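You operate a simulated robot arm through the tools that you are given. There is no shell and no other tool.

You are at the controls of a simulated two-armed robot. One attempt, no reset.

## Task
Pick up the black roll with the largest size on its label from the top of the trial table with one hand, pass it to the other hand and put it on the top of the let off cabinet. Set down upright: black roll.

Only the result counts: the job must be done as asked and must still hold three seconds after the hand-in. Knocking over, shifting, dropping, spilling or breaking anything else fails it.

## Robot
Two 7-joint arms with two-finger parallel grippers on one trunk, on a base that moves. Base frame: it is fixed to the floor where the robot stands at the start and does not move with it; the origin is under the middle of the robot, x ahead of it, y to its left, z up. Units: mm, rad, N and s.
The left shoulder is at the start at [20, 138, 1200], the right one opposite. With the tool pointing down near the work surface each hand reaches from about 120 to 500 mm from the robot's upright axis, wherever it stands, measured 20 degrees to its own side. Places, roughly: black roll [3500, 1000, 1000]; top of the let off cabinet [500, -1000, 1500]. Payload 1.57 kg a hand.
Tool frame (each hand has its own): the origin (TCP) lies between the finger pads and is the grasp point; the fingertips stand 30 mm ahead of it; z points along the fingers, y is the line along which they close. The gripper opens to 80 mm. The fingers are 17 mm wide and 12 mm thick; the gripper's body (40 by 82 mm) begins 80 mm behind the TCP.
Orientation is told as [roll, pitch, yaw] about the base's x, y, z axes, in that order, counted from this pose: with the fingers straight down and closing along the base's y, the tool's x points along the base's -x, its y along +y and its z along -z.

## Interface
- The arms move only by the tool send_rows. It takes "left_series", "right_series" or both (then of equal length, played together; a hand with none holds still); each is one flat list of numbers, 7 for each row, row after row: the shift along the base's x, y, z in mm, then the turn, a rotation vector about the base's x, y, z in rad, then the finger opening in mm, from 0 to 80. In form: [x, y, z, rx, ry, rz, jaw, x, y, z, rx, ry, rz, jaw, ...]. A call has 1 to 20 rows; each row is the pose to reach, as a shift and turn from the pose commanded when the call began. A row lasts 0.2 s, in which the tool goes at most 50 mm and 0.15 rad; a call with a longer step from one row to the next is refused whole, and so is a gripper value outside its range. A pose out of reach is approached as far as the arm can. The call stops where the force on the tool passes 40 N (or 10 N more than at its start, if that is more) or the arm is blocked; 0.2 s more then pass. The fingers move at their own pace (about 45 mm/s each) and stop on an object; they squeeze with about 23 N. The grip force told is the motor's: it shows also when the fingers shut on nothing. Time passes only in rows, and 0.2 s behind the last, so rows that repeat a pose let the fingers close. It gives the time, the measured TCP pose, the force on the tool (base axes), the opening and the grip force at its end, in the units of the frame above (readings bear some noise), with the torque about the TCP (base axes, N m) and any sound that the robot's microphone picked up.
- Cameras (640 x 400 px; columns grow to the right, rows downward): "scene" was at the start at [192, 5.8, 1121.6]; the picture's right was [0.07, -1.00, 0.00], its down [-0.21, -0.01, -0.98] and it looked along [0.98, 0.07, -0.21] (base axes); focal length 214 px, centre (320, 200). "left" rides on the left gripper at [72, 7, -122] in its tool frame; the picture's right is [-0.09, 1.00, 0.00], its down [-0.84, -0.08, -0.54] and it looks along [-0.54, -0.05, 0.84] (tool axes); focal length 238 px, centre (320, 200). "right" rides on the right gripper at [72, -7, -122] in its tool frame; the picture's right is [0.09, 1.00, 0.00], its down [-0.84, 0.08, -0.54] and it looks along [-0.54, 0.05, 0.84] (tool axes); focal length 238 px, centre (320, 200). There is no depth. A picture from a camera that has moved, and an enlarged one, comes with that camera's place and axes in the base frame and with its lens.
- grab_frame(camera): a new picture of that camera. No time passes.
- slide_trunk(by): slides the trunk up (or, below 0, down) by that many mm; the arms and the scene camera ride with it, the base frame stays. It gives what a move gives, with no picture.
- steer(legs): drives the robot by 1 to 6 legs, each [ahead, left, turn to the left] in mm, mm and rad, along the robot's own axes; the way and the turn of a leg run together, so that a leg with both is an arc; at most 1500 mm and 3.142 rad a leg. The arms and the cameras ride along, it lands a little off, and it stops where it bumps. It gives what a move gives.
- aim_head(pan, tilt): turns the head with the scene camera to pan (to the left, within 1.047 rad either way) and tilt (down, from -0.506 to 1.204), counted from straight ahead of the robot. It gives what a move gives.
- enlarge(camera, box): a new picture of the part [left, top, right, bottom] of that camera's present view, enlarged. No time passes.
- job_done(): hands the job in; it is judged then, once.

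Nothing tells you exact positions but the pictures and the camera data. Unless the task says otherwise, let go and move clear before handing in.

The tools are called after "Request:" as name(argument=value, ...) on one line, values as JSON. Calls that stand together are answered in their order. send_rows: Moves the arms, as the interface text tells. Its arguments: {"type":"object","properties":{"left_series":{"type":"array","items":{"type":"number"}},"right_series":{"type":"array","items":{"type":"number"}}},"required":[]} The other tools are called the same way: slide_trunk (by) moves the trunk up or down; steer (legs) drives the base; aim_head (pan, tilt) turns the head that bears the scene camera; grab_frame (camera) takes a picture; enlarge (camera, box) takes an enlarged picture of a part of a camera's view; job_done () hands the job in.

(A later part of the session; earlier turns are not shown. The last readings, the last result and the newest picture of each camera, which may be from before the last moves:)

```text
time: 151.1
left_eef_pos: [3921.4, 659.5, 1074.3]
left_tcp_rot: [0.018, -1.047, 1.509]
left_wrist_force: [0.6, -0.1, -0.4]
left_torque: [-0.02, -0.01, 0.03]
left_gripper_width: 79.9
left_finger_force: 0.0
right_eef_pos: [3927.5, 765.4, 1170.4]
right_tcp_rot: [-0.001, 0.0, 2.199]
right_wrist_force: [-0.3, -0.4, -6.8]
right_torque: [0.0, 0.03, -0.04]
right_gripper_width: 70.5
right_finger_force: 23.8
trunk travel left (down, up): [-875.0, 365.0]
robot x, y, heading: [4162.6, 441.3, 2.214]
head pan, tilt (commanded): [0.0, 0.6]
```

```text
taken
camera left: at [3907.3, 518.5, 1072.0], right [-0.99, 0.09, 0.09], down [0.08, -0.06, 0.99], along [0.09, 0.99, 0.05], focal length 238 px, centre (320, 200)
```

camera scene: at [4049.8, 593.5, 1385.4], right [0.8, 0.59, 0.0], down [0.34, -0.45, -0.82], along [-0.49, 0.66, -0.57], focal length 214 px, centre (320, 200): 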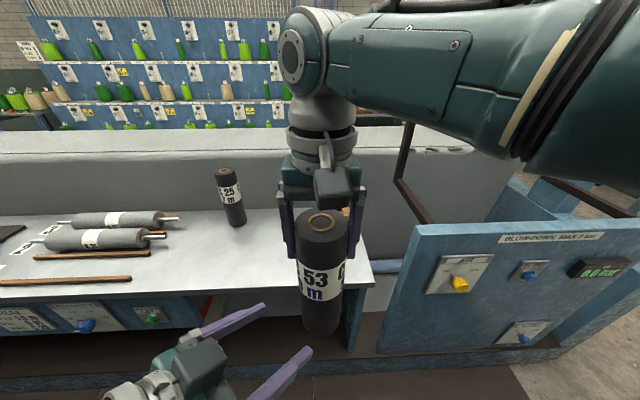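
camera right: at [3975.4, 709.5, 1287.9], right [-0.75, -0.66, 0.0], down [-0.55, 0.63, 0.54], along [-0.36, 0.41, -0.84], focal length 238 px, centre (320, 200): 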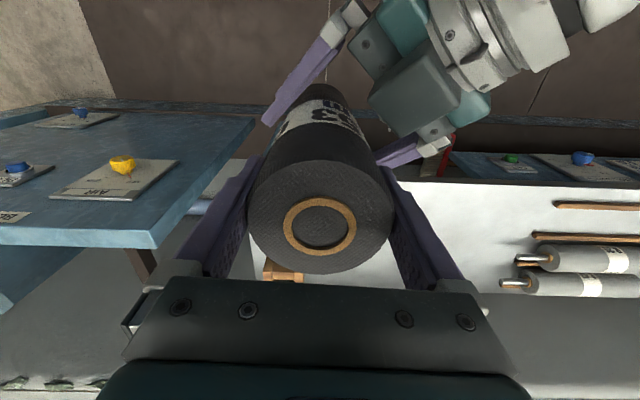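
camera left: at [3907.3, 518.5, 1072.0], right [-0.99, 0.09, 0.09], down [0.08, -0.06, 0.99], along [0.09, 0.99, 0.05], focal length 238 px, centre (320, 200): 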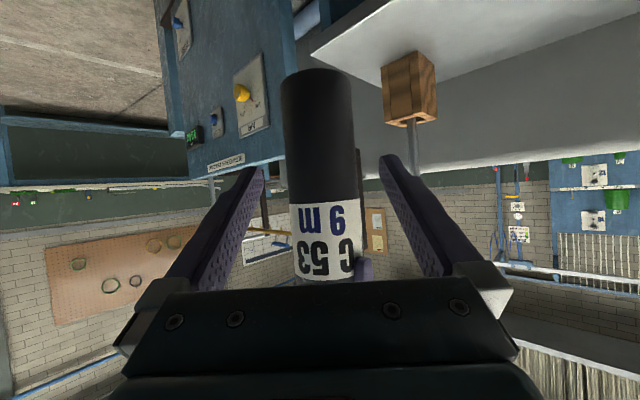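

Handover done. I'll tuck the left hand away to the left side, then turn it down again.

Request:
send_rows(left_series=[-10.5, -22.7, 24, 0, 0, 0, 80, -21, -45.5, 48, 0, 0, 0, 80, -31.6, -68.2, 72, 0, 0, 0, 80, -42.2, -91, 96, 0, 0, 0, 80, -52.7, -113.7, 120, 0, 0, 0, 80])

Request:
send_rows(left_series=[0, 0, 10, -0.12, 0.0075, 0, 80, 0, 0, 20, -0.24, 0.015, 0, 80, 0, 0, 30, -0.36, 0.0223, 0, 80, 0, 0, 40, -0.48, 0.03, 0, 80, 0, 0, 50, -0.6, 0.0372, 0, 80, 0, 0, 60, -0.72, 0.0446, 0, 80, 0, 0, 70, -0.84, 0.052, 0, 80, 0, 0, 80, -0.96, 0.0595, 0, 80, 0, 0, 90, -1.08, 0.067, 0, 80, 0, 0, 90, -1.2, 0.0744, 0, 80])

Request:
grab_frame(camera="scene")

Request:
grab_frame(camera="left")

```text
time: 152.3
left_eef_pos: [3869.2, 546.9, 1194.9]
left_tcp_rot: [0.019, -1.048, 1.507]
left_wrist_force: [0.1, 0.8, 0.4]
left_torque: [-0.01, 0.02, 0.01]
left_gripper_width: 79.9
left_finger_force: 0.0
right_eef_pos: [3927.1, 764.2, 1170.4]
right_tcp_rot: [0.001, 0.0, 2.199]
right_wrist_force: [0.7, 0.5, -6.0]
right_torque: [-0.03, 0.0, 0.01]
right_gripper_width: 70.4
right_finger_force: 22.9
trunk travel left (down, up): [-875.0, 365.0]
robot x, y, heading: [4162.2, 443.8, 2.204]
head pan, tilt (commanded): [0.0, 0.6]
```

```text
time: 154.5
left_eef_pos: [3867.1, 546.5, 1283.2]
left_tcp_rot: [0.02, 0.159, 1.509]
left_wrist_force: [-0.2, -0.4, 0.5]
left_torque: [-0.02, -0.03, 0.0]
left_gripper_width: 79.9
left_finger_force: 0.1
left hand out of reach, approached as far as the arm can: row 3, 4, 5
right_eef_pos: [3926.6, 763.8, 1169.9]
right_tcp_rot: [0.001, 0.0, 2.199]
right_wrist_force: [1.1, 0.4, -5.5]
right_torque: [-0.03, 0.0, -0.02]
right_gripper_width: 70.8
right_finger_force: 22.9
trunk travel left (down, up): [-875.0, 365.0]
robot x, y, heading: [4162.7, 445.8, 2.206]
head pan, tilt (commanded): [0.0, 0.6]
```

```text
taken
camera scene: at [4049.8, 593.5, 1385.4], right [0.8, 0.59, 0.0], down [0.34, -0.45, -0.82], along [-0.49, 0.66, -0.57], focal length 214 px, centre (320, 200)
```

scene: 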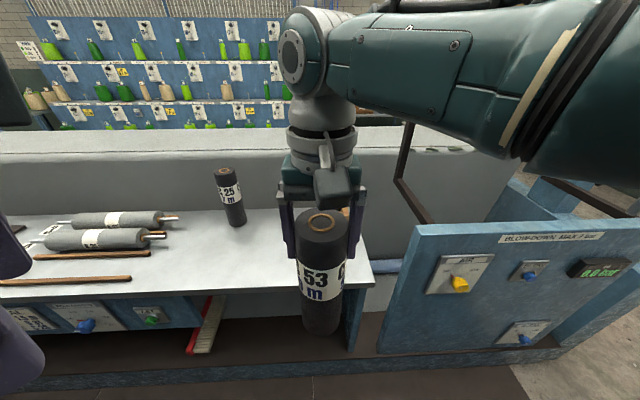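

```text
taken
camera left: at [3859.4, 494.1, 1414.0], right [-0.99, 0.15, 0.0], down [0.14, 0.9, 0.4], along [0.06, 0.4, -0.92], focal length 238 px, centre (320, 200)
```

left: 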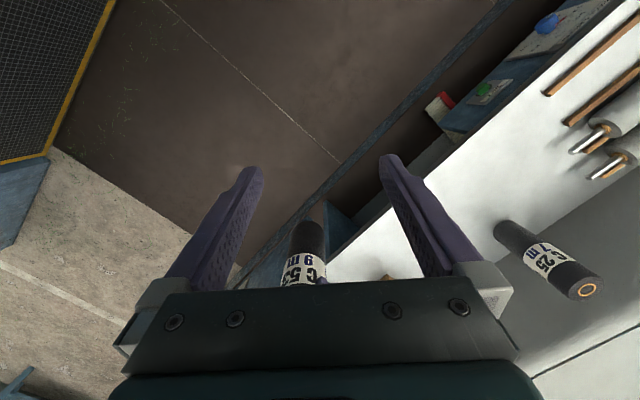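

The roll is secure in the right hand. I'll raise the trunk fully, then turn to drive down the walkway toward the let-off cabinet at the beam's other end.

Request:
slide_trunk(by=360)

Request:
steer(legs=[[0, 0, 1.571]])

Request:
aim_head(pan=-0.2, tilt=0.35)

Request:
grab_frame(camera="scene")

Request:
grab_frame(camera="right")

```text
time: 158.0
left_eef_pos: [3867.1, 546.0, 1643.5]
left_tcp_rot: [0.02, 0.155, 1.51]
left_wrist_force: [0.1, -0.3, -0.2]
left_torque: [0.01, -0.01, -0.02]
left_gripper_width: 79.9
left_finger_force: 0.2
right_eef_pos: [3927.1, 764.6, 1529.7]
right_tcp_rot: [0.0, -0.001, 2.198]
right_wrist_force: [-0.9, -0.5, -6.5]
right_torque: [0.0, 0.02, -0.01]
right_gripper_width: 70.9
right_finger_force: 23.1
trunk travel left (down, up): [-1235.0, 5.0]
robot x, y, heading: [4161.0, 442.7, 2.205]
head pan, tilt (commanded): [0.0, 0.6]
```

```text
time: 162.2
left_eef_pos: [4060.5, 147.0, 1642.1]
left_tcp_rot: [0.018, 0.155, 3.088]
left_wrist_force: [0.3, 0.5, 0.1]
left_torque: [0.02, -0.02, -0.01]
left_gripper_width: 80.1
left_finger_force: 0.1
right_eef_pos: [3842.2, 206.3, 1530.3]
right_tcp_rot: [0.0, -0.001, -2.506]
right_wrist_force: [-0.2, 0.4, -5.7]
right_torque: [0.0, 0.0, 0.0]
right_gripper_width: 70.5
right_finger_force: 23.1
trunk travel left (down, up): [-1235.0, 5.0]
robot x, y, heading: [4160.7, 442.4, -2.497]
head pan, tilt (commanded): [0.0, 0.6]
```

```text
time: 163.0
left_eef_pos: [4060.5, 147.2, 1644.5]
left_tcp_rot: [0.019, 0.156, 3.089]
left_wrist_force: [0.3, 0.3, 0.3]
left_torque: [0.02, 0.02, -0.01]
left_gripper_width: 79.8
left_finger_force: 0.1
right_eef_pos: [3842.6, 205.9, 1530.6]
right_tcp_rot: [0.0, 0.001, -2.505]
right_wrist_force: [-0.4, 0.4, -6.3]
right_torque: [-0.02, -0.06, -0.03]
right_gripper_width: 70.6
right_finger_force: 22.9
trunk travel left (down, up): [-1235.0, 5.0]
robot x, y, heading: [4163.2, 443.3, -2.498]
head pan, tilt (commanded): [-0.201, 0.351]
```

```text
taken
camera scene: at [3997.5, 342.5, 1768.1], right [-0.43, 0.9, 0.0], down [0.31, 0.15, -0.94], along [-0.85, -0.4, -0.34], focal length 214 px, centre (320, 200)
```

scene: 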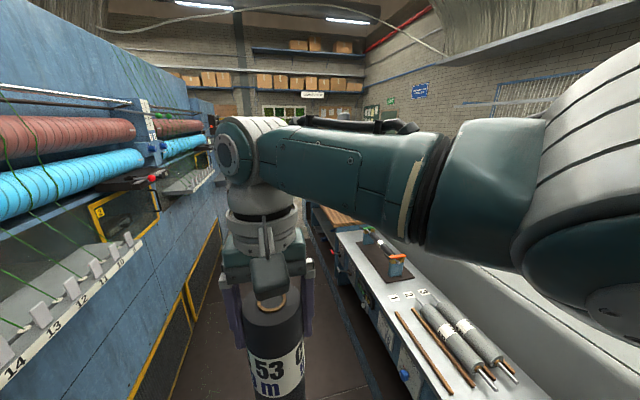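

```text
taken
camera right: at [3896.7, 252.6, 1653.2], right [0.67, -0.75, 0.0], down [-0.63, -0.56, 0.54], along [-0.4, -0.36, -0.84], focal length 238 px, centre (320, 200)
```

right: 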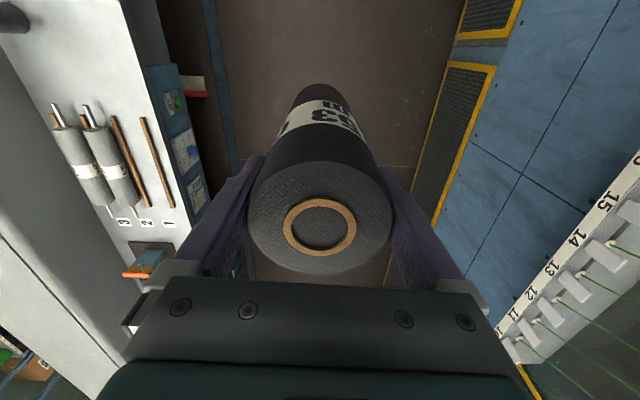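

The way ahead is clear. Driving down the walkway in steps.

Request:
steer(legs=[[1200, 0, 0]])

Request:
aim_head(pan=0.25, tilt=0.35)

Request:
grab_frame(camera="scene")

Request:
aim_head(pan=-0.5, tilt=0.35)

Request:
grab_frame(camera="scene")

```text
time: 169.0
left_eef_pos: [3111.5, -551.3, 1643.3]
left_tcp_rot: [0.019, 0.155, 3.074]
left_wrist_force: [0.0, -0.1, -0.4]
left_torque: [-0.02, 0.0, 0.01]
left_gripper_width: 80.1
left_finger_force: 0.0
right_eef_pos: [2892.9, -490.9, 1529.4]
right_tcp_rot: [0.001, -0.001, -2.519]
right_wrist_force: [0.0, -1.0, -6.1]
right_torque: [-0.01, 0.0, 0.03]
right_gripper_width: 70.7
right_finger_force: 23.0
trunk travel left (down, up): [-1235.0, 5.0]
robot x, y, heading: [3213.5, -258.5, -2.513]
head pan, tilt (commanded): [-0.201, 0.351]
```

```text
time: 169.9
left_eef_pos: [3110.2, -550.6, 1641.9]
left_tcp_rot: [0.018, 0.155, 3.074]
left_wrist_force: [0.2, -0.3, -0.6]
left_torque: [0.0, 0.04, -0.02]
left_gripper_width: 79.8
left_finger_force: 0.1
right_eef_pos: [2893.6, -489.9, 1530.3]
right_tcp_rot: [0.001, -0.001, -2.518]
right_wrist_force: [-0.1, 0.2, -6.2]
right_torque: [-0.01, -0.02, -0.01]
right_gripper_width: 70.7
right_finger_force: 23.6
trunk travel left (down, up): [-1235.0, 5.0]
robot x, y, heading: [3217.5, -258.5, -2.508]
head pan, tilt (commanded): [0.25, 0.351]
```

```text
taken
camera scene: at [3075.2, -387.7, 1768.2], right [-0.77, 0.64, 0.0], down [0.22, 0.26, -0.94], along [-0.6, -0.72, -0.34], focal length 214 px, centre (320, 200)
```

scene: 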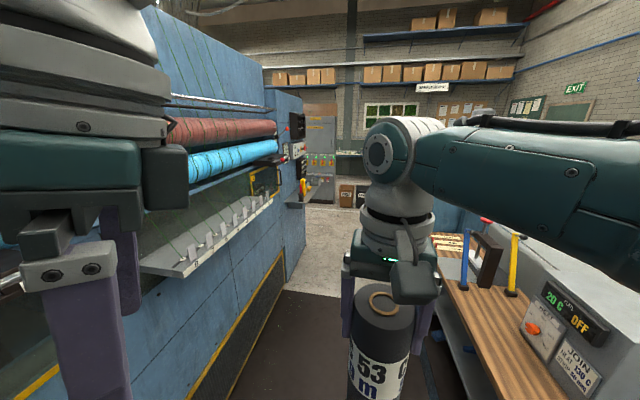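

```text
time: 171.0
left_eef_pos: [3111.5, -550.9, 1642.9]
left_tcp_rot: [0.018, 0.154, 3.073]
left_wrist_force: [0.4, -0.6, 0.3]
left_torque: [-0.02, 0.02, 0.04]
left_gripper_width: 79.9
left_finger_force: 0.1
right_eef_pos: [2892.8, -490.5, 1530.1]
right_tcp_rot: [0.001, 0.0, -2.519]
right_wrist_force: [0.3, -0.7, -5.5]
right_torque: [0.05, -0.03, 0.0]
right_gripper_width: 70.7
right_finger_force: 23.1
trunk travel left (down, up): [-1235.0, 5.0]
robot x, y, heading: [3215.7, -251.9, -2.513]
head pan, tilt (commanded): [-0.499, 0.351]
```

```text
taken
camera scene: at [3042.3, -328.3, 1768.2], right [-0.13, 0.99, 0.0], down [0.34, 0.05, -0.94], along [-0.93, -0.12, -0.34], focal length 214 px, centre (320, 200)
```

scene: 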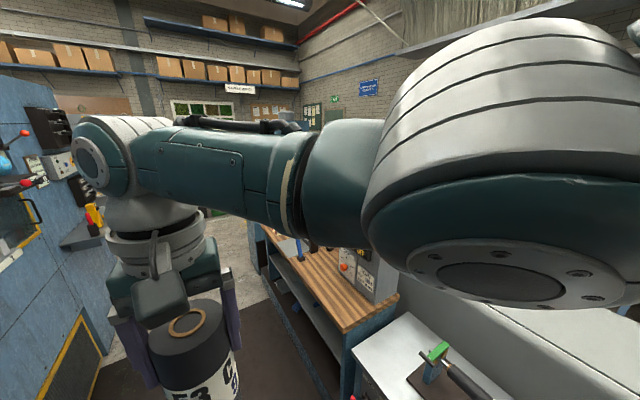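

Request:
steer(legs=[[900, 0, 0.01]])

Request:
aim_head(pan=0.0, tilt=0.35)

Request:
grab_frame(camera="scene")

Request:
aim_head(pan=-0.7, tilt=0.5)

Request:
grab_frame(camera="scene")

Request:
grab_frame(camera="right")

```text
time: 175.6
left_eef_pos: [2399.0, -1075.2, 1643.8]
left_tcp_rot: [0.02, 0.156, 3.08]
left_wrist_force: [-0.1, 0.3, -1.3]
left_torque: [0.02, 0.01, 0.0]
left_gripper_width: 79.9
left_finger_force: 0.0
right_eef_pos: [2181.4, -1015.8, 1530.3]
right_tcp_rot: [-0.001, 0.001, -2.512]
right_wrist_force: [0.4, -0.5, -5.5]
right_torque: [0.01, 0.02, 0.0]
right_gripper_width: 70.6
right_finger_force: 22.6
trunk travel left (down, up): [-1235.0, 5.0]
robot x, y, heading: [2501.5, -779.6, -2.501]
head pan, tilt (commanded): [-0.499, 0.351]
```

```text
time: 176.6
left_eef_pos: [2398.2, -1075.7, 1643.2]
left_tcp_rot: [0.019, 0.155, 3.081]
left_wrist_force: [-0.6, -1.2, 0.2]
left_torque: [0.0, 0.0, 0.01]
left_gripper_width: 80.0
left_finger_force: 0.1
right_eef_pos: [2180.9, -1016.1, 1530.5]
right_tcp_rot: [0.0, -0.001, -2.512]
right_wrist_force: [-0.2, 0.6, -6.8]
right_torque: [0.0, -0.01, 0.01]
right_gripper_width: 70.6
right_finger_force: 23.2
trunk travel left (down, up): [-1235.0, 5.0]
robot x, y, heading: [2502.2, -777.1, -2.506]
head pan, tilt (commanded): [0.0, 0.351]
```

```text
taken
camera scene: at [2346.2, -895.8, 1768.2], right [-0.59, 0.8, 0.0], down [0.28, 0.2, -0.94], along [-0.76, -0.56, -0.34], focal length 214 px, centre (320, 200)
```

scene: 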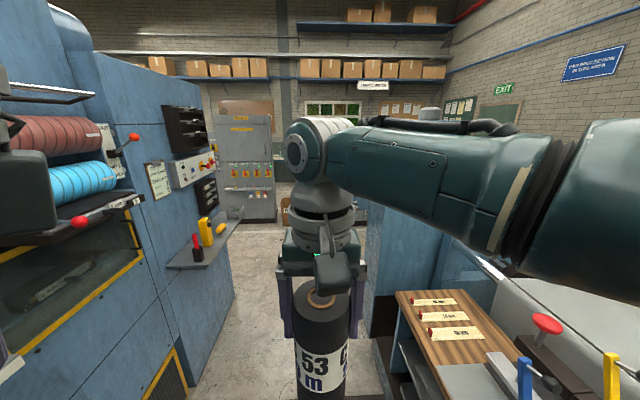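

```text
time: 177.6
left_eef_pos: [2399.6, -1075.7, 1643.7]
left_tcp_rot: [0.018, 0.155, 3.08]
left_wrist_force: [-0.3, 0.0, 0.2]
left_torque: [-0.02, -0.03, 0.02]
left_gripper_width: 79.8
left_finger_force: 0.1
right_eef_pos: [2181.2, -1015.7, 1529.5]
right_tcp_rot: [0.0, 0.001, -2.51]
right_wrist_force: [0.3, -0.4, -6.0]
right_torque: [-0.05, -0.04, 0.03]
right_gripper_width: 70.4
right_finger_force: 22.6
trunk travel left (down, up): [-1235.0, 5.0]
robot x, y, heading: [2499.1, -778.9, -2.503]
head pan, tilt (commanded): [-0.7, 0.499]
```

```text
taken
camera scene: at [2330.3, -834.8, 1754.5], right [0.06, 1.0, 0.0], down [0.48, -0.03, -0.88], along [-0.88, 0.06, -0.48], focal length 214 px, centre (320, 200)
```

scene: 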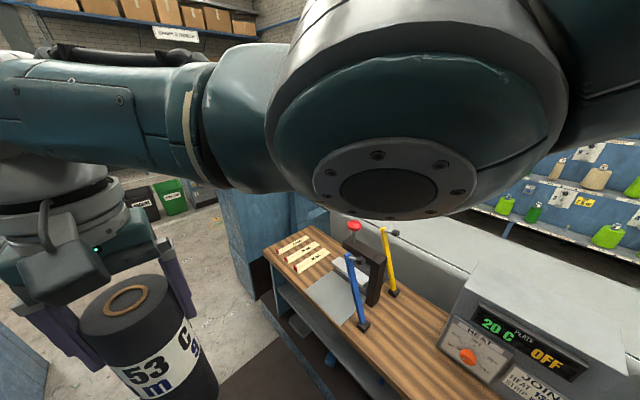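

```text
taken
camera right: at [2235.3, -969.0, 1653.1], right [0.66, -0.75, 0.0], down [-0.63, -0.56, 0.54], along [-0.41, -0.36, -0.84], focal length 238 px, centre (320, 200)
```

right: 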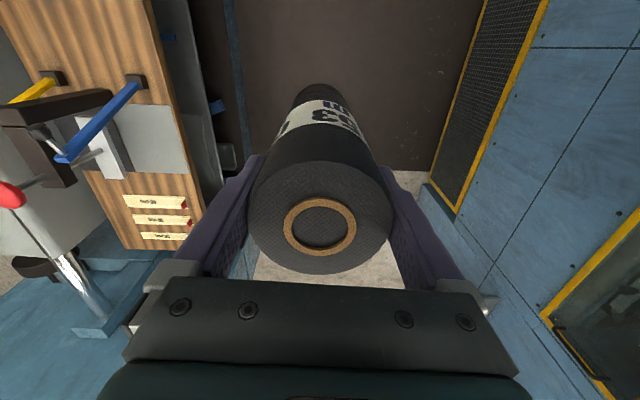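

The right arm hides the cabinet; I'll swing the held roll to my right side for a clearer view.

Request:
send_rows(right_series=[-18, 24, 0, 0, 0, 0, 40, -36, 48, 0, 0, 0, 0, 40, -54, 72, 0, 0, 0, 0, 40, -72, 96, 0, 0, 0, 0, 40, -89, 120, 0, 0, 0, 0, 40])

Request:
aim_head(pan=-0.1, tilt=0.35)

Request:
grab_frame(camera="scene")

Request:
aim_head(pan=-0.8, tilt=0.35)

Request:
grab_frame(camera="scene")

```text
time: 178.8
left_eef_pos: [2398.4, -1074.9, 1643.4]
left_tcp_rot: [0.02, 0.155, 3.08]
left_wrist_force: [-0.1, -0.7, 1.1]
left_torque: [-0.02, 0.0, 0.01]
left_gripper_width: 80.3
left_finger_force: 0.1
right_eef_pos: [2091.8, -897.7, 1531.1]
right_tcp_rot: [-0.001, -0.003, -2.511]
right_wrist_force: [-0.1, -0.2, -6.5]
right_torque: [0.0, -0.02, 0.01]
right_gripper_width: 70.6
right_finger_force: 22.6
trunk travel left (down, up): [-1235.0, 5.0]
robot x, y, heading: [2504.6, -785.9, -2.5]
head pan, tilt (commanded): [-0.7, 0.499]
```

```text
time: 179.8
left_eef_pos: [2398.9, -1075.4, 1641.9]
left_tcp_rot: [0.019, 0.156, 3.079]
left_wrist_force: [-0.2, -1.5, -0.2]
left_torque: [0.03, 0.0, 0.0]
left_gripper_width: 80.2
left_finger_force: 0.0
right_eef_pos: [2092.2, -897.8, 1530.9]
right_tcp_rot: [-0.001, 0.001, -2.511]
right_wrist_force: [0.5, -0.3, -5.2]
right_torque: [-0.01, -0.06, -0.01]
right_gripper_width: 70.8
right_finger_force: 22.7
trunk travel left (down, up): [-1235.0, 5.0]
robot x, y, heading: [2503.2, -780.6, -2.504]
head pan, tilt (commanded): [-0.099, 0.351]
```

```text
taken
camera scene: at [2341.1, -888.1, 1768.2], right [-0.51, 0.86, 0.0], down [0.3, 0.18, -0.94], along [-0.81, -0.48, -0.34], focal length 214 px, centre (320, 200)
```

scene: 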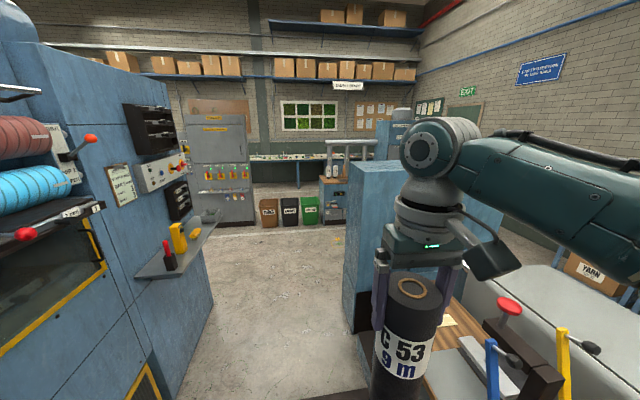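

```text
time: 180.9
left_eef_pos: [2399.5, -1075.7, 1643.2]
left_tcp_rot: [0.019, 0.156, 3.081]
left_wrist_force: [-0.3, -0.6, -0.5]
left_torque: [-0.03, 0.02, -0.01]
left_gripper_width: 79.8
left_finger_force: 0.2
right_eef_pos: [2091.6, -897.6, 1531.2]
right_tcp_rot: [0.001, 0.0, -2.511]
right_wrist_force: [0.5, 0.0, -6.0]
right_torque: [0.01, -0.02, 0.03]
right_gripper_width: 70.5
right_finger_force: 23.0
trunk travel left (down, up): [-1235.0, 5.0]
robot x, y, heading: [2505.1, -782.7, -2.502]
head pan, tilt (commanded): [-0.799, 0.351]
```

```text
taken
camera scene: at [2329.3, -825.5, 1768.2], right [0.16, 0.99, 0.0], down [0.34, -0.06, -0.94], along [-0.93, 0.15, -0.34], focal length 214 px, centre (320, 200)
```

scene: 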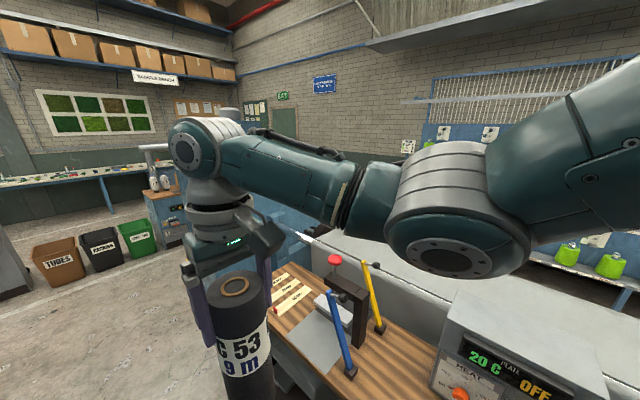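

Request:
aim_head(pan=-0.2, tilt=0.35)

Request:
enlarge(camera="scene", box=[280, 130, 520, 330])

```text
time: 181.9
left_eef_pos: [2399.2, -1076.7, 1643.0]
left_tcp_rot: [0.019, 0.155, 3.082]
left_wrist_force: [0.6, 0.4, -0.3]
left_torque: [0.0, 0.0, 0.01]
left_gripper_width: 79.9
left_finger_force: 0.0
right_eef_pos: [2092.5, -897.9, 1530.4]
right_tcp_rot: [0.0, 0.001, -2.511]
right_wrist_force: [0.5, -0.1, -6.4]
right_torque: [0.04, -0.01, 0.0]
right_gripper_width: 70.6
right_finger_force: 23.5
trunk travel left (down, up): [-1235.0, 5.0]
robot x, y, heading: [2501.9, -778.4, -2.502]
head pan, tilt (commanded): [-0.201, 0.351]
```

```text
2.00 times, centred on (400, 230) of scene
camera zoom: at [2336.7, -879.8, 1768.2], right [-0.42, 0.91, 0.0], down [0.31, 0.14, -0.94], along [-0.85, -0.4, -0.34], focal length 429 px, centre (160, 140)
```

zoom: 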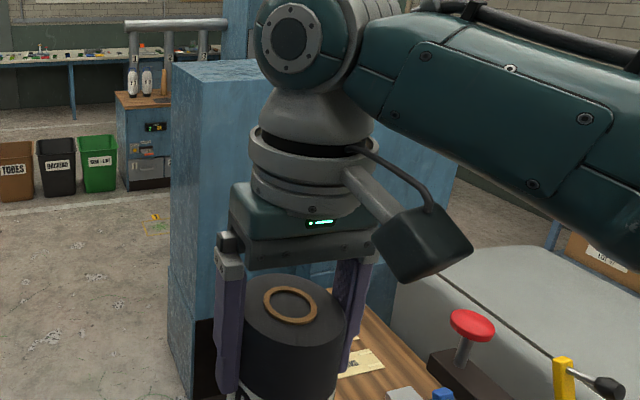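

The cabinet top is about z 1450, its loom-side edge roughly at the line I can drive alongside. I'll continue ahead so the cabinet ends up on my right, then turn to face it.

Request:
steer(legs=[[1000, 0, 0]])

Request:
aim_head(pan=-0.3, tilt=0.4)

Request:
grab_frame(camera="scene")

Request:
grab_frame(camera="right")

```text
time: 187.0
left_eef_pos: [1605.0, -1658.9, 1643.8]
left_tcp_rot: [0.02, 0.153, 3.077]
left_wrist_force: [-0.7, -0.2, -0.1]
left_torque: [-0.01, -0.01, 0.0]
left_gripper_width: 80.0
left_finger_force: 0.1
right_eef_pos: [1298.8, -1480.2, 1530.6]
right_tcp_rot: [0.001, 0.001, -2.515]
right_wrist_force: [-0.9, 0.1, -5.3]
right_torque: [0.01, -0.01, -0.01]
right_gripper_width: 70.4
right_finger_force: 22.7
trunk travel left (down, up): [-1235.0, 5.0]
robot x, y, heading: [1706.6, -1363.2, -2.51]
head pan, tilt (commanded): [-0.201, 0.351]
```

```text
time: 187.7
left_eef_pos: [1605.4, -1659.2, 1643.6]
left_tcp_rot: [0.019, 0.154, 3.076]
left_wrist_force: [0.4, -0.3, -0.5]
left_torque: [0.02, -0.01, -0.01]
left_gripper_width: 79.9
left_finger_force: 0.1
right_eef_pos: [1298.8, -1479.5, 1530.8]
right_tcp_rot: [0.001, 0.0, -2.514]
right_wrist_force: [-0.5, 0.5, -5.1]
right_torque: [0.0, 0.0, 0.01]
right_gripper_width: 70.5
right_finger_force: 23.4
trunk travel left (down, up): [-1235.0, 5.0]
robot x, y, heading: [1706.8, -1361.6, -2.51]
head pan, tilt (commanded): [-0.3, 0.4]
```

```text
taken
camera scene: at [1540.3, -1454.5, 1763.7], right [-0.33, 0.94, 0.0], down [0.37, 0.13, -0.92], along [-0.87, -0.3, -0.39], focal length 214 px, centre (320, 200)
```

scene: 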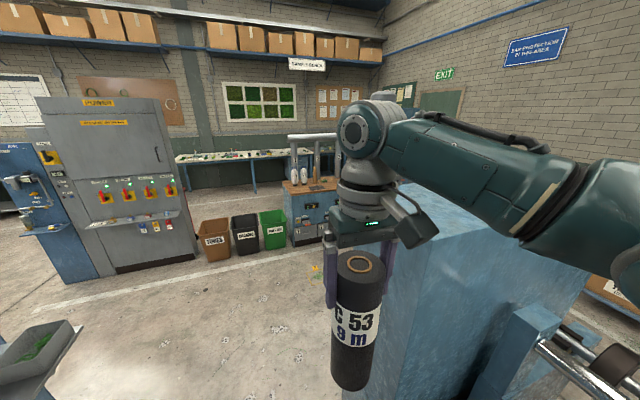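

```text
taken
camera right: at [1353.2, -1433.4, 1653.3], right [0.66, -0.75, 0.0], down [-0.63, -0.55, 0.54], along [-0.41, -0.36, -0.84], focal length 238 px, centre (320, 200)
```

right: 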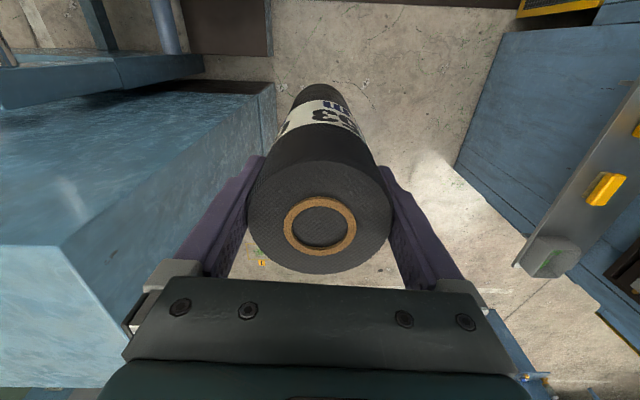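

Request:
enlarge(camera="scene", box=[370, 150, 640, 340])

Request:
enlarge(camera="right", box=[0, 40, 320, 240])

Request:
aim_head(pan=-0.9, tilt=0.6)

Request:
grab_frame(camera="scene")

```text
2.11 times, centred on (505, 245) of scene
camera zoom: at [1540.3, -1454.5, 1763.7], right [-0.33, 0.94, 0.0], down [0.37, 0.13, -0.92], along [-0.87, -0.3, -0.39], focal length 452 px, centre (-70, 105)
```

zoom: 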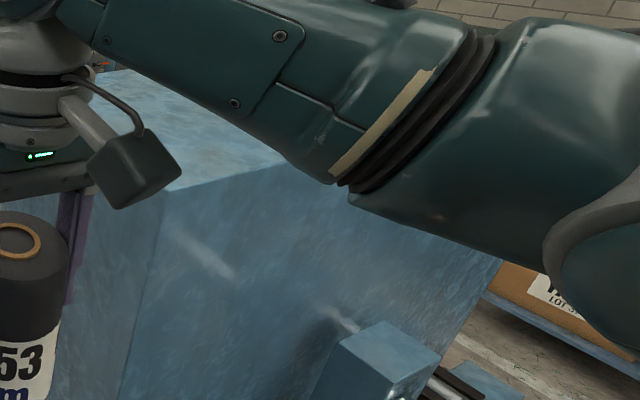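

```text
2.00 times, centred on (160, 140) of right
camera zoom: at [1353.2, -1433.4, 1653.3], right [0.66, -0.75, 0.0], down [-0.63, -0.55, 0.54], along [-0.41, -0.36, -0.84], focal length 477 px, centre (640, 320)
```

zoom: 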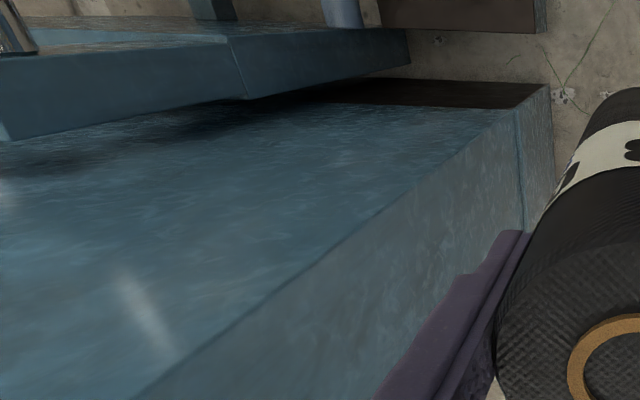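

```text
time: 188.7
left_eef_pos: [1604.8, -1659.2, 1643.4]
left_tcp_rot: [0.021, 0.153, 3.077]
left_wrist_force: [0.1, -0.1, 0.3]
left_torque: [0.0, 0.01, -0.04]
left_gripper_width: 79.9
left_finger_force: 0.2
right_eef_pos: [1298.7, -1479.9, 1531.7]
right_tcp_rot: [0.0, 0.001, -2.516]
right_wrist_force: [0.9, 0.1, -6.4]
right_torque: [-0.03, -0.01, 0.03]
right_gripper_width: 70.4
right_finger_force: 23.3
trunk travel left (down, up): [-1235.0, 5.0]
robot x, y, heading: [1708.5, -1363.3, -2.51]
head pan, tilt (commanded): [-0.901, 0.6]
```

```text
taken
camera scene: at [1542.6, -1400.9, 1745.5], right [0.26, 0.96, 0.0], down [0.55, -0.15, -0.82], along [-0.8, 0.22, -0.57], focal length 214 px, centre (320, 200)
```

scene: 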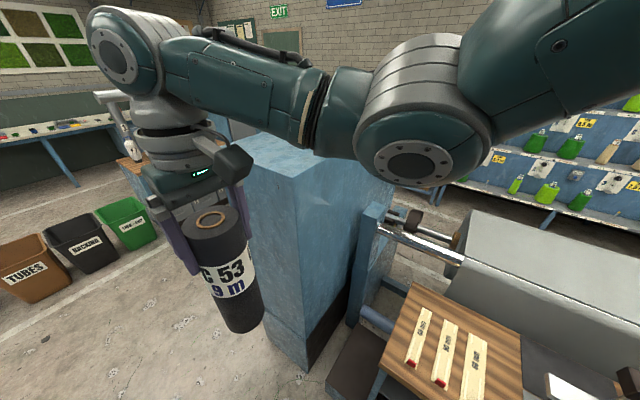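

The cabinet top is nearer z ≈ 1490, while the roll's bottom is at about 1328, so the right hand must go up about 200 mm. I'll raise it here in free space and see if the arm tracks well.

Request:
send_rows(right_series=[0, 0, 20, 0, 0, 0, 40, 0, 0, 40, 0, 0, 0, 40, 0, 0, 60, 0, 0, 0, 40, 0, 0, 80, 0, 0, 0, 40, 0, 0, 100, 0, 0, 0, 40, 0, 0, 120, 0, 0, 0, 40])

Request:
send_rows(right_series=[0, 0, 20, 0, 0, 0, 40, 0, 0, 40, 0, 0, 0, 40, 0, 0, 60, 0, 0, 0, 40])

```text
time: 190.1
left_eef_pos: [1605.0, -1661.4, 1643.6]
left_tcp_rot: [0.02, 0.155, 3.076]
left_wrist_force: [-0.4, -0.2, 0.0]
left_torque: [0.02, 0.0, -0.01]
left_gripper_width: 80.1
left_finger_force: 0.0
right_eef_pos: [1300.2, -1479.3, 1650.6]
right_tcp_rot: [0.001, -0.001, -2.516]
right_wrist_force: [-0.4, -0.1, -5.7]
right_torque: [0.03, -0.01, 0.01]
right_gripper_width: 70.7
right_finger_force: 22.4
trunk travel left (down, up): [-1235.0, 5.0]
robot x, y, heading: [1707.4, -1365.7, -2.506]
head pan, tilt (commanded): [-0.901, 0.6]
```

```text
time: 190.9
left_eef_pos: [1605.9, -1659.3, 1644.6]
left_tcp_rot: [0.02, 0.156, 3.077]
left_wrist_force: [-0.7, 0.2, -0.5]
left_torque: [-0.02, 0.05, 0.03]
left_gripper_width: 79.9
left_finger_force: 0.2
right_eef_pos: [1299.8, -1479.5, 1709.8]
right_tcp_rot: [0.001, 0.0, -2.517]
right_wrist_force: [-0.8, 0.5, -6.4]
right_torque: [0.01, -0.01, 0.02]
right_gripper_width: 70.4
right_finger_force: 23.2
trunk travel left (down, up): [-1235.0, 5.0]
robot x, y, heading: [1708.6, -1363.2, -2.508]
head pan, tilt (commanded): [-0.901, 0.6]
```

Request:
send_rows(right_series=[0, 0, 18, 0, 0, 0, 40, 0, 0, 36, 0, 0, 0, 40, 0, 0, 50, 0, 0, 0, 40])

Request:
aim_head(pan=-0.6, tilt=0.4)

Request:
grab_frame(camera="scene")

Request:
grab_frame(camera="right")

```text
time: 191.7
left_eef_pos: [1605.7, -1658.4, 1642.5]
left_tcp_rot: [0.018, 0.155, 3.076]
left_wrist_force: [0.3, -0.3, 0.5]
left_torque: [-0.02, 0.02, 0.01]
left_gripper_width: 79.8
left_finger_force: 0.0
right_eef_pos: [1298.6, -1479.1, 1760.5]
right_tcp_rot: [0.001, -0.001, -2.516]
right_wrist_force: [-0.3, 0.2, -6.6]
right_torque: [0.0, 0.01, -0.01]
right_gripper_width: 70.5
right_finger_force: 22.5
trunk travel left (down, up): [-1235.0, 5.0]
robot x, y, heading: [1709.9, -1363.7, -2.507]
head pan, tilt (commanded): [-0.901, 0.6]
```

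```text
time: 192.5
left_eef_pos: [1605.3, -1659.3, 1642.7]
left_tcp_rot: [0.02, 0.155, 3.078]
left_wrist_force: [-0.3, 0.1, 0.1]
left_torque: [0.01, 0.0, 0.02]
left_gripper_width: 80.0
left_finger_force: 0.0
right_eef_pos: [1297.7, -1479.6, 1759.2]
right_tcp_rot: [-0.001, -0.001, -2.513]
right_wrist_force: [0.0, -0.6, -5.7]
right_torque: [-0.01, 0.0, 0.0]
right_gripper_width: 70.4
right_finger_force: 22.5
trunk travel left (down, up): [-1235.0, 5.0]
robot x, y, heading: [1711.3, -1364.5, -2.505]
head pan, tilt (commanded): [-0.6, 0.4]
```

```text
taken
camera scene: at [1535.3, -1427.1, 1763.6], right [-0.03, 1.0, 0.0], down [0.39, 0.01, -0.92], along [-0.92, -0.03, -0.39], focal length 214 px, centre (320, 200)
```

scene: 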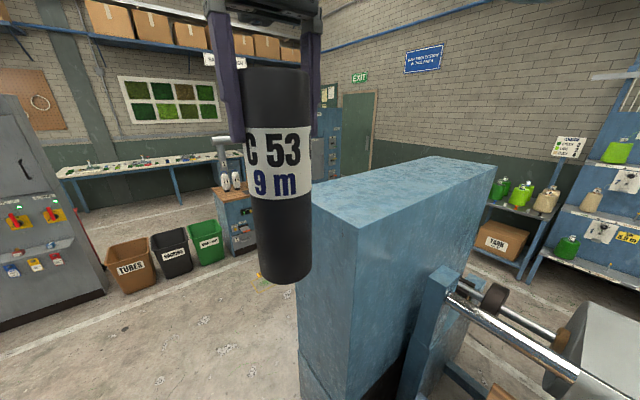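

```text
taken
camera right: at [1353.0, -1433.2, 1883.6], right [0.66, -0.75, 0.0], down [-0.63, -0.55, 0.54], along [-0.41, -0.36, -0.84], focal length 238 px, centre (320, 200)
```

right: 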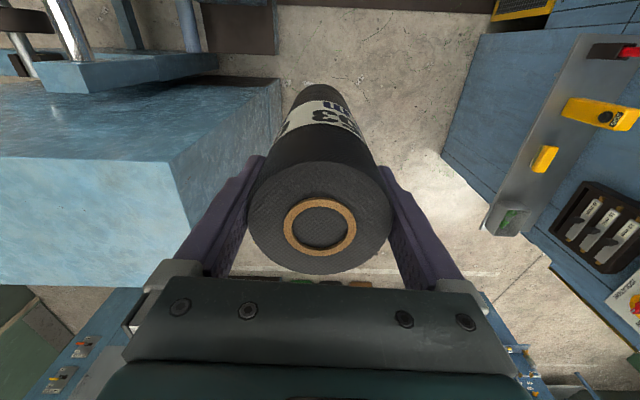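

Now the view is clear: the cabinet top is empty, about z 1455, with edges roughly 345 mm × 1150 mm. I'll drive on beside it, then turn right to face it with the roll held well above.

Request:
steer(legs=[[880, 0, 0]])

Request:
aim_head(pan=-0.9, tilt=0.5)

Request:
grab_frame(camera="scene")

Request:
grab_frame(camera="right")

```text
time: 197.2
left_eef_pos: [892.2, -2176.5, 1642.6]
left_tcp_rot: [0.019, 0.155, 3.071]
left_wrist_force: [0.7, 0.3, -1.3]
left_torque: [0.0, 0.02, -0.02]
left_gripper_width: 80.1
left_finger_force: 0.1
right_eef_pos: [585.1, -1995.8, 1760.2]
right_tcp_rot: [-0.001, 0.001, -2.521]
right_wrist_force: [-0.2, -0.7, -7.5]
right_torque: [-0.01, -0.01, -0.02]
right_gripper_width: 70.4
right_finger_force: 22.9
trunk travel left (down, up): [-1235.0, 5.0]
robot x, y, heading: [995.9, -1883.6, -2.515]
head pan, tilt (commanded): [-0.6, 0.4]
```

```text
time: 197.9
left_eef_pos: [891.5, -2176.8, 1642.6]
left_tcp_rot: [0.02, 0.155, 3.071]
left_wrist_force: [-0.3, 0.2, 0.1]
left_torque: [0.0, 0.01, 0.0]
left_gripper_width: 79.6
left_finger_force: 0.1
right_eef_pos: [586.1, -1995.6, 1760.1]
right_tcp_rot: [0.0, 0.0, -2.523]
right_wrist_force: [-0.3, -0.1, -6.7]
right_torque: [0.04, -0.04, -0.02]
right_gripper_width: 70.4
right_finger_force: 23.2
trunk travel left (down, up): [-1235.0, 5.0]
robot x, y, heading: [997.3, -1882.7, -2.516]
head pan, tilt (commanded): [-0.901, 0.499]
```

```text
taken
camera scene: at [828.5, -1917.4, 1754.5], right [0.27, 0.96, 0.0], down [0.46, -0.13, -0.88], along [-0.85, 0.24, -0.48], focal length 214 px, centre (320, 200)
```

scene: 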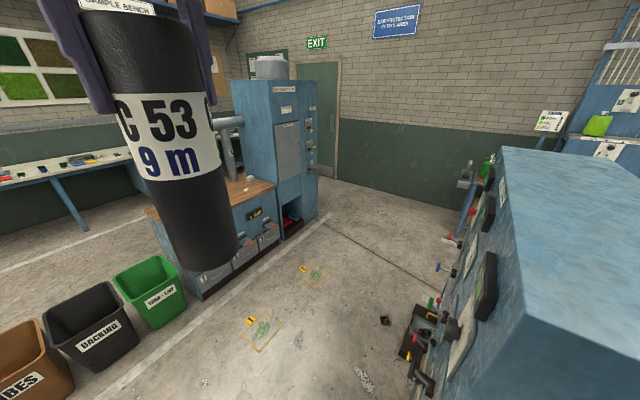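

```text
taken
camera right: at [641.2, -1949.2, 1883.6], right [0.65, -0.76, 0.0], down [-0.64, -0.55, 0.54], along [-0.41, -0.35, -0.84], focal length 238 px, centre (320, 200)
```

right: 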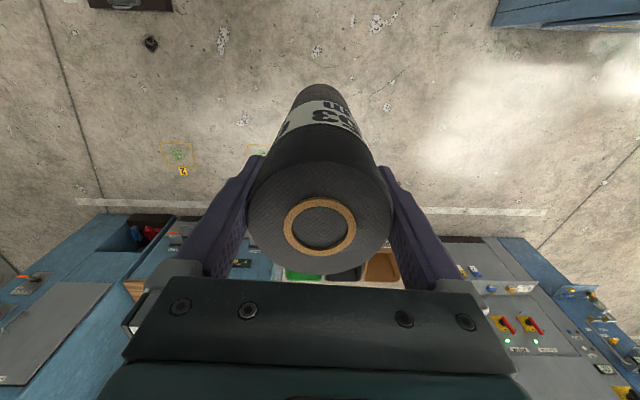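

Corner positions agree with the estimates. Turning right to face the cabinet.

Request:
steer(legs=[[0, 0, -1.571]])

Request:
aim_head(pan=-0.3, tilt=0.6)

Request:
grab_frame(camera="scene")

Request:
grab_frame(camera="right")

```text
time: 202.2
left_eef_pos: [703.1, -1776.3, 1643.3]
left_tcp_rot: [0.019, 0.155, 1.499]
left_wrist_force: [0.6, 0.3, 0.2]
left_torque: [-0.02, -0.01, -0.02]
left_gripper_width: 79.8
left_finger_force: 0.2
right_eef_pos: [886.5, -1470.2, 1760.0]
right_tcp_rot: [0.0, 0.001, 2.188]
right_wrist_force: [0.3, -0.2, -4.5]
right_torque: [0.0, -0.01, 0.0]
right_gripper_width: 70.4
right_finger_force: 22.8
trunk travel left (down, up): [-1235.0, 5.0]
robot x, y, heading: [999.8, -1882.8, 2.197]
head pan, tilt (commanded): [-0.901, 0.499]
```

```text
time: 203.2
left_eef_pos: [703.4, -1775.5, 1644.1]
left_tcp_rot: [0.018, 0.154, 1.497]
left_wrist_force: [-0.2, 1.3, -0.5]
left_torque: [0.0, -0.01, -0.01]
left_gripper_width: 79.9
left_finger_force: 0.1
right_eef_pos: [886.5, -1470.8, 1761.2]
right_tcp_rot: [0.001, 0.0, 2.186]
right_wrist_force: [0.6, 0.8, -6.7]
right_torque: [0.04, 0.0, -0.01]
right_gripper_width: 70.3
right_finger_force: 23.4
trunk travel left (down, up): [-1235.0, 5.0]
robot x, y, heading: [996.8, -1881.7, 2.191]
head pan, tilt (commanded): [-0.3, 0.6]
```

```text
taken
camera scene: at [910.5, -1718.7, 1745.4], right [0.95, 0.32, 0.0], down [0.18, -0.54, -0.82], along [-0.26, 0.78, -0.57], focal length 214 px, centre (320, 200)
```

scene: 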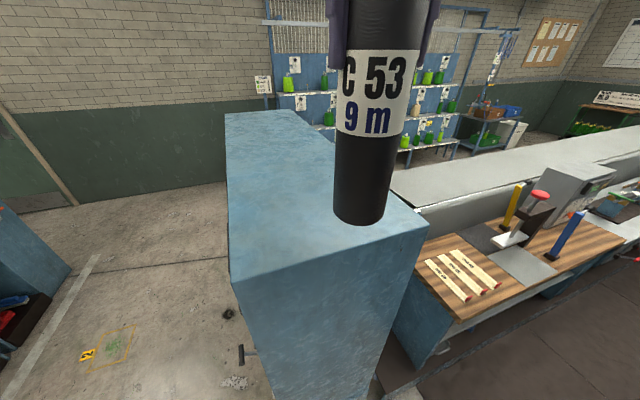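

```text
taken
camera right: at [933.4, -1526.9, 1883.6], right [-0.76, -0.65, 0.0], down [-0.55, 0.64, 0.54], along [-0.35, 0.41, -0.84], focal length 238 px, centre (320, 200)
```

right: 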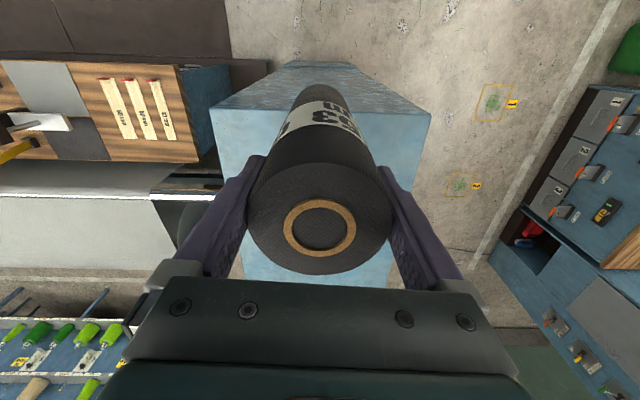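

The held roll is about 25 mm short of the cabinet edge and well centered along its depth. I'll drive 80 mm closer, then extend the arm over the top.

Request:
steer(legs=[[80, 0, 0]])

Request:
send_rows(right_series=[-11.6, 16.3, -5, 0, 0, 0, 40, -23.2, 32.6, -10, 0, 0, 0, 40, -34.8, 48.9, -15, 0, 0, 0, 40, -46.4, 65.2, -20, 0, 0, 0, 40])

Request:
grab_frame(camera="scene")

Request:
grab_frame(camera="right")

```text
time: 204.2
left_eef_pos: [656.9, -1709.7, 1643.7]
left_tcp_rot: [0.019, 0.155, 1.495]
left_wrist_force: [0.6, -0.4, 0.5]
left_torque: [-0.02, 0.0, -0.01]
left_gripper_width: 79.9
left_finger_force: 0.1
right_eef_pos: [841.0, -1404.8, 1760.6]
right_tcp_rot: [0.0, 0.0, 2.187]
right_wrist_force: [1.0, 0.5, -6.2]
right_torque: [0.0, 0.03, -0.01]
right_gripper_width: 70.5
right_finger_force: 22.8
trunk travel left (down, up): [-1235.0, 5.0]
robot x, y, heading: [952.6, -1817.0, 2.196]
head pan, tilt (commanded): [-0.3, 0.6]
```

```text
time: 205.4
left_eef_pos: [657.9, -1710.6, 1642.4]
left_tcp_rot: [0.019, 0.159, 1.494]
left_wrist_force: [-0.3, 1.1, 0.6]
left_torque: [0.03, -0.04, -0.01]
left_gripper_width: 80.0
left_finger_force: 0.1
right_eef_pos: [810.7, -1355.2, 1696.4]
right_tcp_rot: [-0.005, 0.103, 2.175]
right_wrist_force: [-0.7, 0.2, -5.6]
right_torque: [0.04, 0.01, -0.02]
right_gripper_width: 70.4
right_finger_force: 22.6
right hand out of reach, approached as far as the arm can: row 4
trunk travel left (down, up): [-1235.0, 5.0]
robot x, y, heading: [948.4, -1817.9, 2.194]
head pan, tilt (commanded): [-0.3, 0.6]
stopped in row 4 (right hand): the arm was blocked; the commanded pose is now the measured one
```

```text
taken
camera scene: at [863.8, -1653.0, 1745.4], right [0.95, 0.32, 0.0], down [0.18, -0.54, -0.82], along [-0.26, 0.78, -0.57], focal length 214 px, centre (320, 200)
```

scene: 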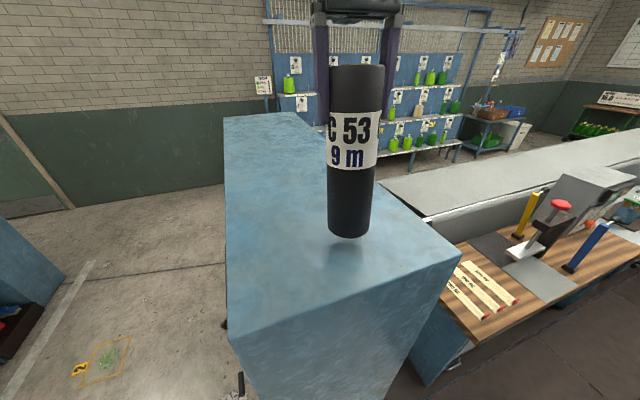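

```text
taken
camera right: at [850.3, -1401.2, 1826.8], right [-0.77, -0.64, 0.01], down [-0.57, 0.69, 0.45], along [-0.29, 0.34, -0.89], focal length 238 px, centre (320, 200)
```

right: 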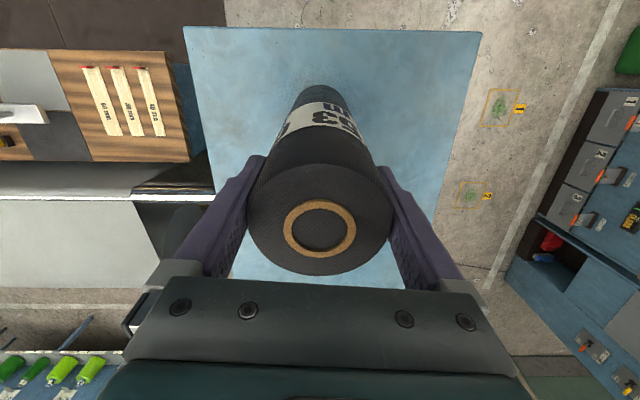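

The arm hit its reach limit and tilted slightly; the roll is now over the cabinet top with no contact. I'll ease back a little, restore the vertical, and check.

Request:
send_rows(right_series=[2, -3, 4, 0.028, 0.0196, 0, 40, 4, -6, 8, 0.0564, 0.0391, 0, 40, 5.5, -7.5, 10, 0.0846, 0.0587, 0, 40, 5.5, -7.5, 10, 0.0846, 0.0587, 0, 40])

Request:
grab_frame(camera="scene")

Request:
grab_frame(camera="right")

```text
time: 206.4
left_eef_pos: [656.6, -1709.9, 1642.5]
left_tcp_rot: [0.02, 0.155, 1.497]
left_wrist_force: [0.1, -0.5, 0.8]
left_torque: [0.0, 0.02, 0.0]
left_gripper_width: 79.7
left_finger_force: 0.1
right_eef_pos: [817.1, -1362.1, 1709.1]
right_tcp_rot: [-0.004, -0.003, 2.175]
right_wrist_force: [0.0, -0.2, -6.6]
right_torque: [-0.02, -0.04, 0.0]
right_gripper_width: 70.5
right_finger_force: 23.0
trunk travel left (down, up): [-1235.0, 5.0]
robot x, y, heading: [952.8, -1813.3, 2.195]
head pan, tilt (commanded): [-0.3, 0.6]
```

```text
taken
camera scene: at [863.8, -1653.0, 1745.4], right [0.95, 0.32, 0.0], down [0.18, -0.54, -0.82], along [-0.26, 0.78, -0.57], focal length 214 px, centre (320, 200)
```

scene: 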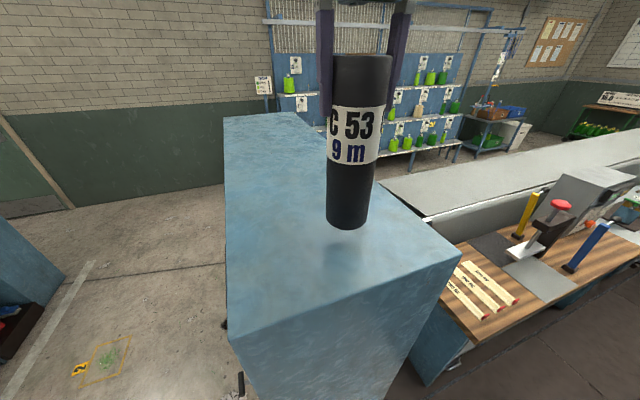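

```text
taken
camera right: at [863.2, -1419.5, 1830.9], right [-0.77, -0.64, 0.0], down [-0.54, 0.64, 0.54], along [-0.35, 0.42, -0.84], focal length 238 px, centre (320, 200)
```

right: 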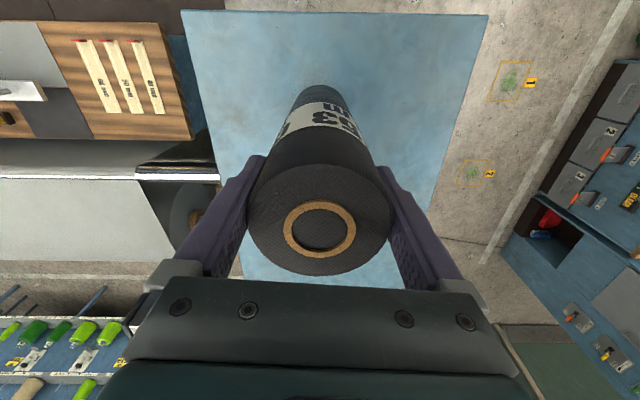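

Upright again and about 105 mm inside the edge. Now lowering slowly toward the cabinet top while watching the force.

Request:
send_rows(right_series=[0, 0, -6, 0, 0, 0, 40, 0, 0, -12, 0, 0, 0, 40, 0, 0, -18, 0, 0, 0, 40, 0, 0, -24, 0, 0, 0, 40, 0, 0, -24, 0, 0, 0, 40])

Request:
enlarge(camera="scene", box=[240, 120, 440, 300])

```text
time: 207.6
left_eef_pos: [657.4, -1710.3, 1642.9]
left_tcp_rot: [0.02, 0.158, 1.498]
left_wrist_force: [0.1, 0.1, 0.1]
left_torque: [0.0, 0.0, 0.03]
left_gripper_width: 80.3
left_finger_force: 0.0
right_eef_pos: [816.8, -1363.0, 1684.0]
right_tcp_rot: [-0.002, -0.003, 2.176]
right_wrist_force: [0.3, -1.3, -6.4]
right_torque: [-0.02, -0.03, 0.0]
right_gripper_width: 70.5
right_finger_force: 22.9
trunk travel left (down, up): [-1235.0, 5.0]
robot x, y, heading: [949.5, -1818.4, 2.189]
head pan, tilt (commanded): [-0.3, 0.6]
```

```text
2.22 times, centred on (340, 210) of scene
camera zoom: at [863.8, -1653.0, 1745.4], right [0.95, 0.32, 0.0], down [0.18, -0.54, -0.82], along [-0.26, 0.78, -0.57], focal length 477 px, centre (276, 178)
```

zoom: 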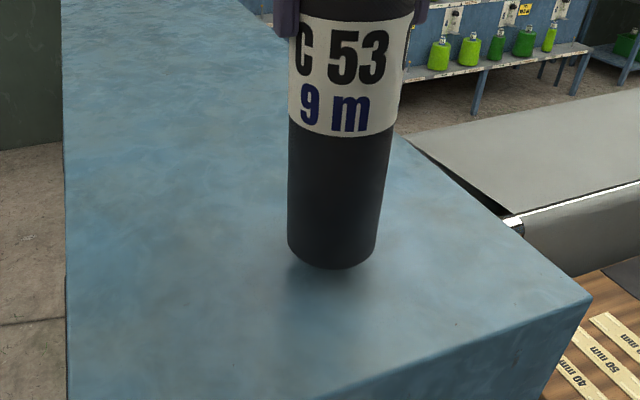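

Request:
send_rows(right_series=[0, 0, -4, 0, 0, 0, 40, 0, 0, -8, 0, 0, 0, 40, 0, 0, -12, 0, 0, 0, 40, 0, 0, -12, 0, 0, 0, 40])

Request:
enlarge(camera="scene", box=[240, 120, 440, 300])

```text
time: 208.6
left_eef_pos: [657.0, -1710.5, 1642.6]
left_tcp_rot: [0.019, 0.154, 1.497]
left_wrist_force: [-0.1, 0.1, 0.2]
left_torque: [0.02, 0.0, 0.01]
left_gripper_width: 79.8
left_finger_force: 0.1
right_eef_pos: [816.6, -1363.8, 1672.5]
right_tcp_rot: [-0.002, -0.005, 2.177]
right_wrist_force: [0.0, -0.5, -6.1]
right_torque: [0.0, 0.01, 0.01]
right_gripper_width: 70.3
right_finger_force: 22.8
trunk travel left (down, up): [-1235.0, 5.0]
robot x, y, heading: [951.9, -1812.3, 2.186]
head pan, tilt (commanded): [-0.3, 0.6]
```

```text
2.22 times, centred on (340, 210) of scene
camera zoom: at [863.8, -1653.0, 1745.4], right [0.95, 0.32, 0.0], down [0.18, -0.54, -0.82], along [-0.26, 0.78, -0.57], focal length 477 px, centre (276, 178)
```

zoom: 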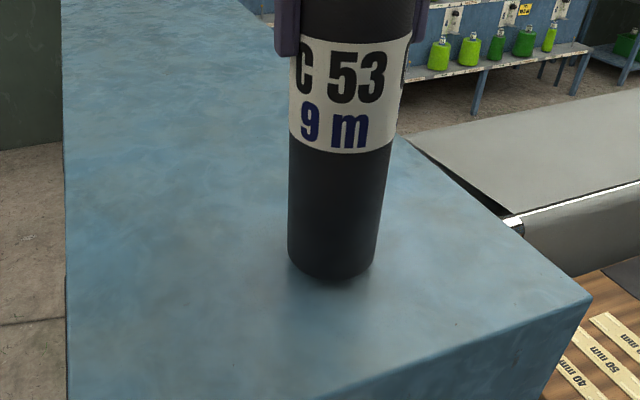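

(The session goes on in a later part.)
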